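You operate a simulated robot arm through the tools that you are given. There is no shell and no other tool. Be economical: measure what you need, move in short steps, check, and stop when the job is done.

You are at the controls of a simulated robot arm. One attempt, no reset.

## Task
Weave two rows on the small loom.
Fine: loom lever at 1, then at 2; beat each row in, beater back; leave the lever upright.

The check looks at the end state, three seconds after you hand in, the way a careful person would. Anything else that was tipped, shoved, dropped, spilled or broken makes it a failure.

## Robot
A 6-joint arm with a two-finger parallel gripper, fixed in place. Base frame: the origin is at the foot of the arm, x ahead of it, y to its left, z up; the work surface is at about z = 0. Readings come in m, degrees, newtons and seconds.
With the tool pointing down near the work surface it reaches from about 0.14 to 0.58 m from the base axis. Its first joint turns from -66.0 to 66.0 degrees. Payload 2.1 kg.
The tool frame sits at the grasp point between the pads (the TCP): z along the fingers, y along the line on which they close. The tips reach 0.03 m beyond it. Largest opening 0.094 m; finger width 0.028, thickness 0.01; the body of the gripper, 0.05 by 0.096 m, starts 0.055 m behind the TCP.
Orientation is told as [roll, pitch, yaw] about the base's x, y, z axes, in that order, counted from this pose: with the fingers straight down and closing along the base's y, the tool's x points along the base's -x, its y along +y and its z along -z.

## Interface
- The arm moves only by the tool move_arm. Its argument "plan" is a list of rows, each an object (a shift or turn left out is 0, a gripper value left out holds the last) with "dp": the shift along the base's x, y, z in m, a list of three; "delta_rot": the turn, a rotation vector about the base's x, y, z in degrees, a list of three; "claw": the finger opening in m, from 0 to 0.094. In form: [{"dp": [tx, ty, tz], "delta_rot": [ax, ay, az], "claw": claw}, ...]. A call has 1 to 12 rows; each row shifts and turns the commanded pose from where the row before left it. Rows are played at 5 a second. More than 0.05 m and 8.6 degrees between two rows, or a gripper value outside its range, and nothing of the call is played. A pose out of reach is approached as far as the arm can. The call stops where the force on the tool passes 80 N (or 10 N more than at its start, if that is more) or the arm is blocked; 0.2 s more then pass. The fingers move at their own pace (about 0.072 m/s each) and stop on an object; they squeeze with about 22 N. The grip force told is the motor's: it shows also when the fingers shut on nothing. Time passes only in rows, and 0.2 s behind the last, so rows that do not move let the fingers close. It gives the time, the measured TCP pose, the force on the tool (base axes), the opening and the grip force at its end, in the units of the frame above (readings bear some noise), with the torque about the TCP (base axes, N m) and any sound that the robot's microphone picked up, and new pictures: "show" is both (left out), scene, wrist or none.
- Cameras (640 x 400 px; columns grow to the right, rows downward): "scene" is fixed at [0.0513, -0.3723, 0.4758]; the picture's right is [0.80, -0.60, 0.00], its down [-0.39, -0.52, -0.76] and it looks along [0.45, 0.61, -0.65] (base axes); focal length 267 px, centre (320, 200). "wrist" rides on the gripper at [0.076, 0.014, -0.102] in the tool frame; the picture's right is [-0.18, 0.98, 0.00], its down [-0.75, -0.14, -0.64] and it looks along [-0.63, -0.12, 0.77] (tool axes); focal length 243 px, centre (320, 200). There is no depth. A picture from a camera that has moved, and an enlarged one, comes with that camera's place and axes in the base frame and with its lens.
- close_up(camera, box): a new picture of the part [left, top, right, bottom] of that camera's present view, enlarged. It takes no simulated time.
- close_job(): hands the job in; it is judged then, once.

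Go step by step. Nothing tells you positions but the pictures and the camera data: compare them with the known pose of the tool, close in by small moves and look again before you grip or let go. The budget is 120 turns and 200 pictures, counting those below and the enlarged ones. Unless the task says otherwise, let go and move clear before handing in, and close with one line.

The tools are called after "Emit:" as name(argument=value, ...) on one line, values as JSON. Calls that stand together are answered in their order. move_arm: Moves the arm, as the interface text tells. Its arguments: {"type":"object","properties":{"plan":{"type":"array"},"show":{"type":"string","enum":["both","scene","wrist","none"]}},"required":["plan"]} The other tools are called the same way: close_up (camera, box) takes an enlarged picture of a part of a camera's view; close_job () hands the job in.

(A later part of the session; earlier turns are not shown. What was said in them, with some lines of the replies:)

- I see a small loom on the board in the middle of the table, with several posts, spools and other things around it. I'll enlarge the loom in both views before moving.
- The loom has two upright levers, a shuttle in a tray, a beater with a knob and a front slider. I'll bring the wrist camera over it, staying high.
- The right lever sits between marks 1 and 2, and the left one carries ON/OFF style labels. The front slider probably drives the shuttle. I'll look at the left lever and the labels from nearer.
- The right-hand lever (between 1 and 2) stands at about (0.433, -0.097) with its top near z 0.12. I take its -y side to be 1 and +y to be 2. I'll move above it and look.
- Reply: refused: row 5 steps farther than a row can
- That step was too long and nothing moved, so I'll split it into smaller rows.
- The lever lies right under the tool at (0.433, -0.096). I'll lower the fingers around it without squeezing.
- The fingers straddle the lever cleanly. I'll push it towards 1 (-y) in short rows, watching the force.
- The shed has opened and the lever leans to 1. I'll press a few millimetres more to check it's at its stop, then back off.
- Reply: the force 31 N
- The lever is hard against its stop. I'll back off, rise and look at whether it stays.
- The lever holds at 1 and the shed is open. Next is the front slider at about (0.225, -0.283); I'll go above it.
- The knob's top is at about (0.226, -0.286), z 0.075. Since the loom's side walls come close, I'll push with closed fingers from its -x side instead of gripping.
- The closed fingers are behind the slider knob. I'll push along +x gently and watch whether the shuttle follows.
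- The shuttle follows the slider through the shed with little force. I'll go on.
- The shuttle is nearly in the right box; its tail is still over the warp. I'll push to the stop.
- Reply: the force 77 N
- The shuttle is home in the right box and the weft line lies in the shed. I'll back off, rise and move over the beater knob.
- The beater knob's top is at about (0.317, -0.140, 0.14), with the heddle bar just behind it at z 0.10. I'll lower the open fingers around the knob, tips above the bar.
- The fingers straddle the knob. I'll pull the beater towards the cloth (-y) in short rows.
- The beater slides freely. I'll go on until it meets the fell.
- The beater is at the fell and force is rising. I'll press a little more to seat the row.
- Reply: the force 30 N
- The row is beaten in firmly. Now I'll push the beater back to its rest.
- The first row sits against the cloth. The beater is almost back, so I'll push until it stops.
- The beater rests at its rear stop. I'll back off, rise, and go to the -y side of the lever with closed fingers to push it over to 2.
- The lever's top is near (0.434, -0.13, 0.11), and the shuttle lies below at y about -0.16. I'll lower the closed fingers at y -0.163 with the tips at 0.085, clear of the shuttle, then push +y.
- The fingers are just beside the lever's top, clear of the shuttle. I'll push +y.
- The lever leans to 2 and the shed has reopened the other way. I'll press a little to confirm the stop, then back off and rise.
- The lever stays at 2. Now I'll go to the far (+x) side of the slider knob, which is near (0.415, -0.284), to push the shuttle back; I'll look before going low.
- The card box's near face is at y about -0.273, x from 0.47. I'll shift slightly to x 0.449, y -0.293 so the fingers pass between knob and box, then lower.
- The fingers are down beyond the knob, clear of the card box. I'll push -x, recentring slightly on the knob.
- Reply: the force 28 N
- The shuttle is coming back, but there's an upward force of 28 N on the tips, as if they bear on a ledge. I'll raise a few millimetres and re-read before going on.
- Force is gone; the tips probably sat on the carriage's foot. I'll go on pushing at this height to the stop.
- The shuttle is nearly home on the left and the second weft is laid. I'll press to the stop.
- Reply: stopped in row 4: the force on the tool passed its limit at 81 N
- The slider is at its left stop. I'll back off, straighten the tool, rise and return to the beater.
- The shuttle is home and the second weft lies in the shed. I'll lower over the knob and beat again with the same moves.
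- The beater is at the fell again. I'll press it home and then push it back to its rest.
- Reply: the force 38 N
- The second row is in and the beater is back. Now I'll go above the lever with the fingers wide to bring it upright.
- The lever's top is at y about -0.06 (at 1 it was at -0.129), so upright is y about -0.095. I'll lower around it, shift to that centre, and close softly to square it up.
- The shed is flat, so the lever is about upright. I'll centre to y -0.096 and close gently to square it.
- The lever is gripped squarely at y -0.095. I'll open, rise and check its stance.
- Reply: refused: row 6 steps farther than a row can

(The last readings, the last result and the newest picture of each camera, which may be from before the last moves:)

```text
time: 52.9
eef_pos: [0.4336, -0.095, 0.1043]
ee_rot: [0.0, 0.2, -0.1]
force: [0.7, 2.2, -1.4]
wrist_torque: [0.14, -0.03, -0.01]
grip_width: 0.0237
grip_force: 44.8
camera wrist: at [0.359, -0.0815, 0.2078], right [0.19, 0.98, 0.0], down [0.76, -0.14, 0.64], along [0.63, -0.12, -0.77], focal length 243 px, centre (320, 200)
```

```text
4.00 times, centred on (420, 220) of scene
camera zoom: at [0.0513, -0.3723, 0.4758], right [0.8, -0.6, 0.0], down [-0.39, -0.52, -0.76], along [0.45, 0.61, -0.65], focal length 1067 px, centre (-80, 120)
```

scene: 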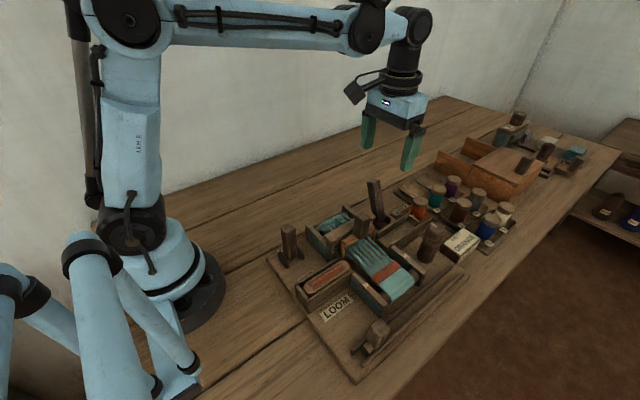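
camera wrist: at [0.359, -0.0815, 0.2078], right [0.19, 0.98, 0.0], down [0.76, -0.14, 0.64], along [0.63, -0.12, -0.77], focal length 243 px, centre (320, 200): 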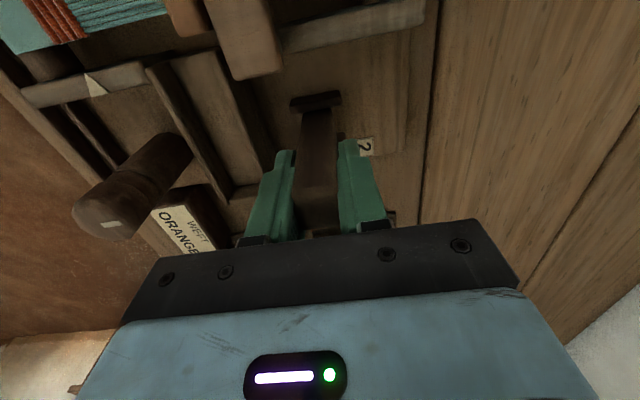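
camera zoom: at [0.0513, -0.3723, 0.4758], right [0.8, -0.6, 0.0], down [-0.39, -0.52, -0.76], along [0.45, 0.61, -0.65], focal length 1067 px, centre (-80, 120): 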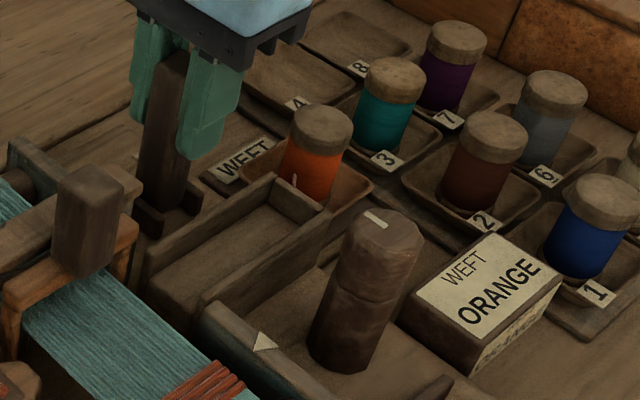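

That move was refused for step size; I'll repeat it with smaller rows.

Emit:
move_arm(plan=[{"dp": [0, 0, 0], "claw": 0.06}, {"dp": [0, 0, 0]}, {"dp": [0, 0, 0.04]}, {"dp": [0, 0, 0.04]}, {"dp": [0, 0, 0.04]}, {"dp": [-0.02, 0.03, 0.01]}, {"dp": [-0.02, 0.03, 0.01]}, {"dp": [0, 0, 0]}])

Emit:
close_up(camera="scene", box=[370, 170, 470, 270])

Emit:
close_up(camera="scene", box=[270, 170, 470, 390])

```text
time: 54.7
eef_pos: [0.3946, -0.0348, 0.2443]
ee_rot: [0.0, 0.1, -0.1]
force: [0.4, 0.5, 0.1]
wrist_torque: [0.02, -0.01, -0.01]
grip_width: 0.0599
grip_force: 0.1
camera wrist: at [0.319, -0.0211, 0.3474], right [0.19, 0.98, 0.0], down [0.76, -0.14, 0.64], along [0.63, -0.12, -0.77], focal length 243 px, centre (320, 200)
```

scene: 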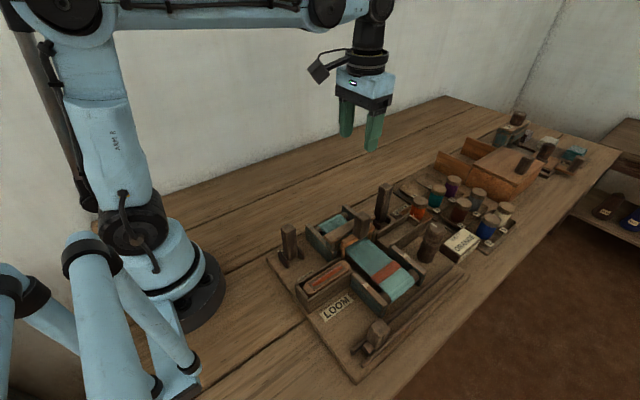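
wrist: 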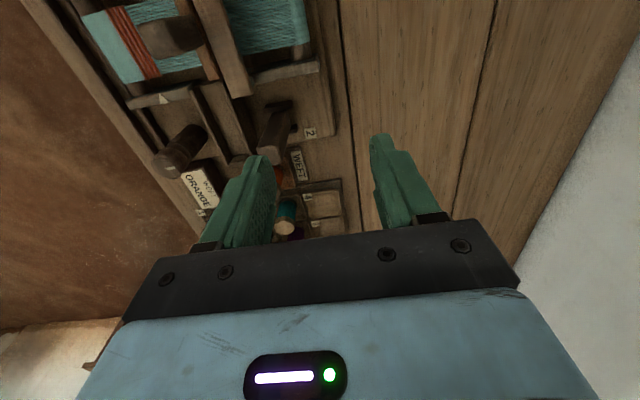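

```text
4.00 times, centred on (420, 220) of scene
camera zoom: at [0.0513, -0.3723, 0.4758], right [0.8, -0.6, 0.0], down [-0.39, -0.52, -0.76], along [0.45, 0.61, -0.65], focal length 1067 px, centre (-80, 120)
```

zoom: 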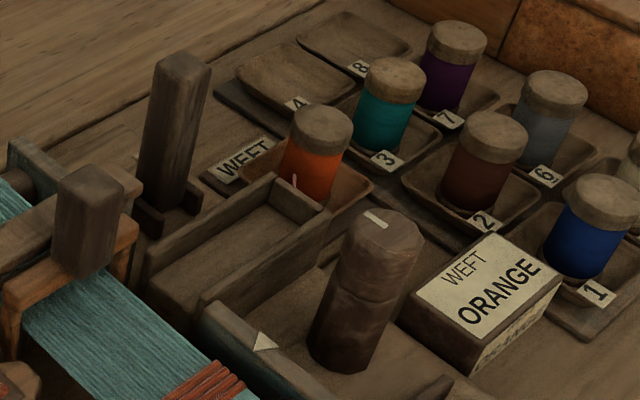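

```text
1.82 times, centred on (370, 280) of scene
camera zoom: at [0.0513, -0.3723, 0.4758], right [0.8, -0.6, 0.0], down [-0.39, -0.52, -0.76], along [0.45, 0.61, -0.65], focal length 485 px, centre (229, 54)
```

zoom: 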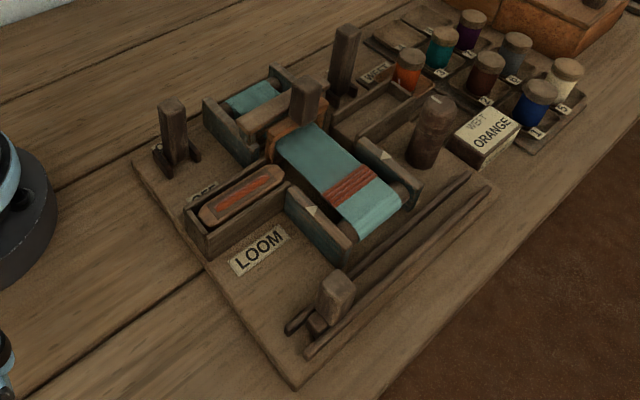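

The lever matches its starting upright stance, the beater is back and nothing else has moved. One last look at the woven rows.

Emit:
close_up(camera="scene", box=[360, 245, 420, 295])

```text
8.00 times, centred on (390, 270) of scene
camera zoom: at [0.0513, -0.3723, 0.4758], right [0.8, -0.6, 0.0], down [-0.39, -0.52, -0.76], along [0.45, 0.61, -0.65], focal length 2135 px, centre (-240, -360)
```

zoom: 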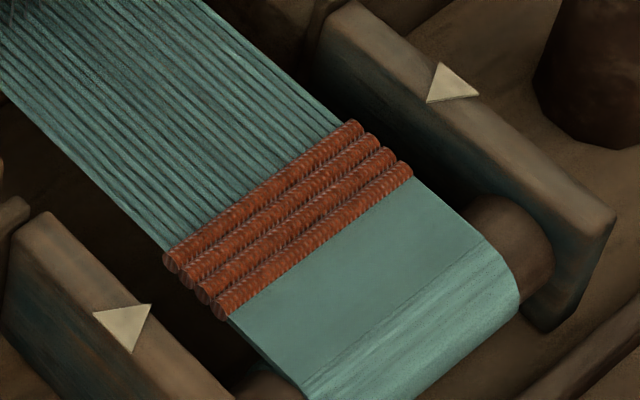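

There are now four tight rows where two were before, so both new rows are in. I'm handing in.

Emit:
close_job()

```text
The job is handed in.
```

I wove two new orange rows, the first with the loom lever at 1 and the second at 2, and beat both in tight. The beater is back, the shuttle is home in its left box and the lever is upright. Nothing else looked moved in the last pictures.
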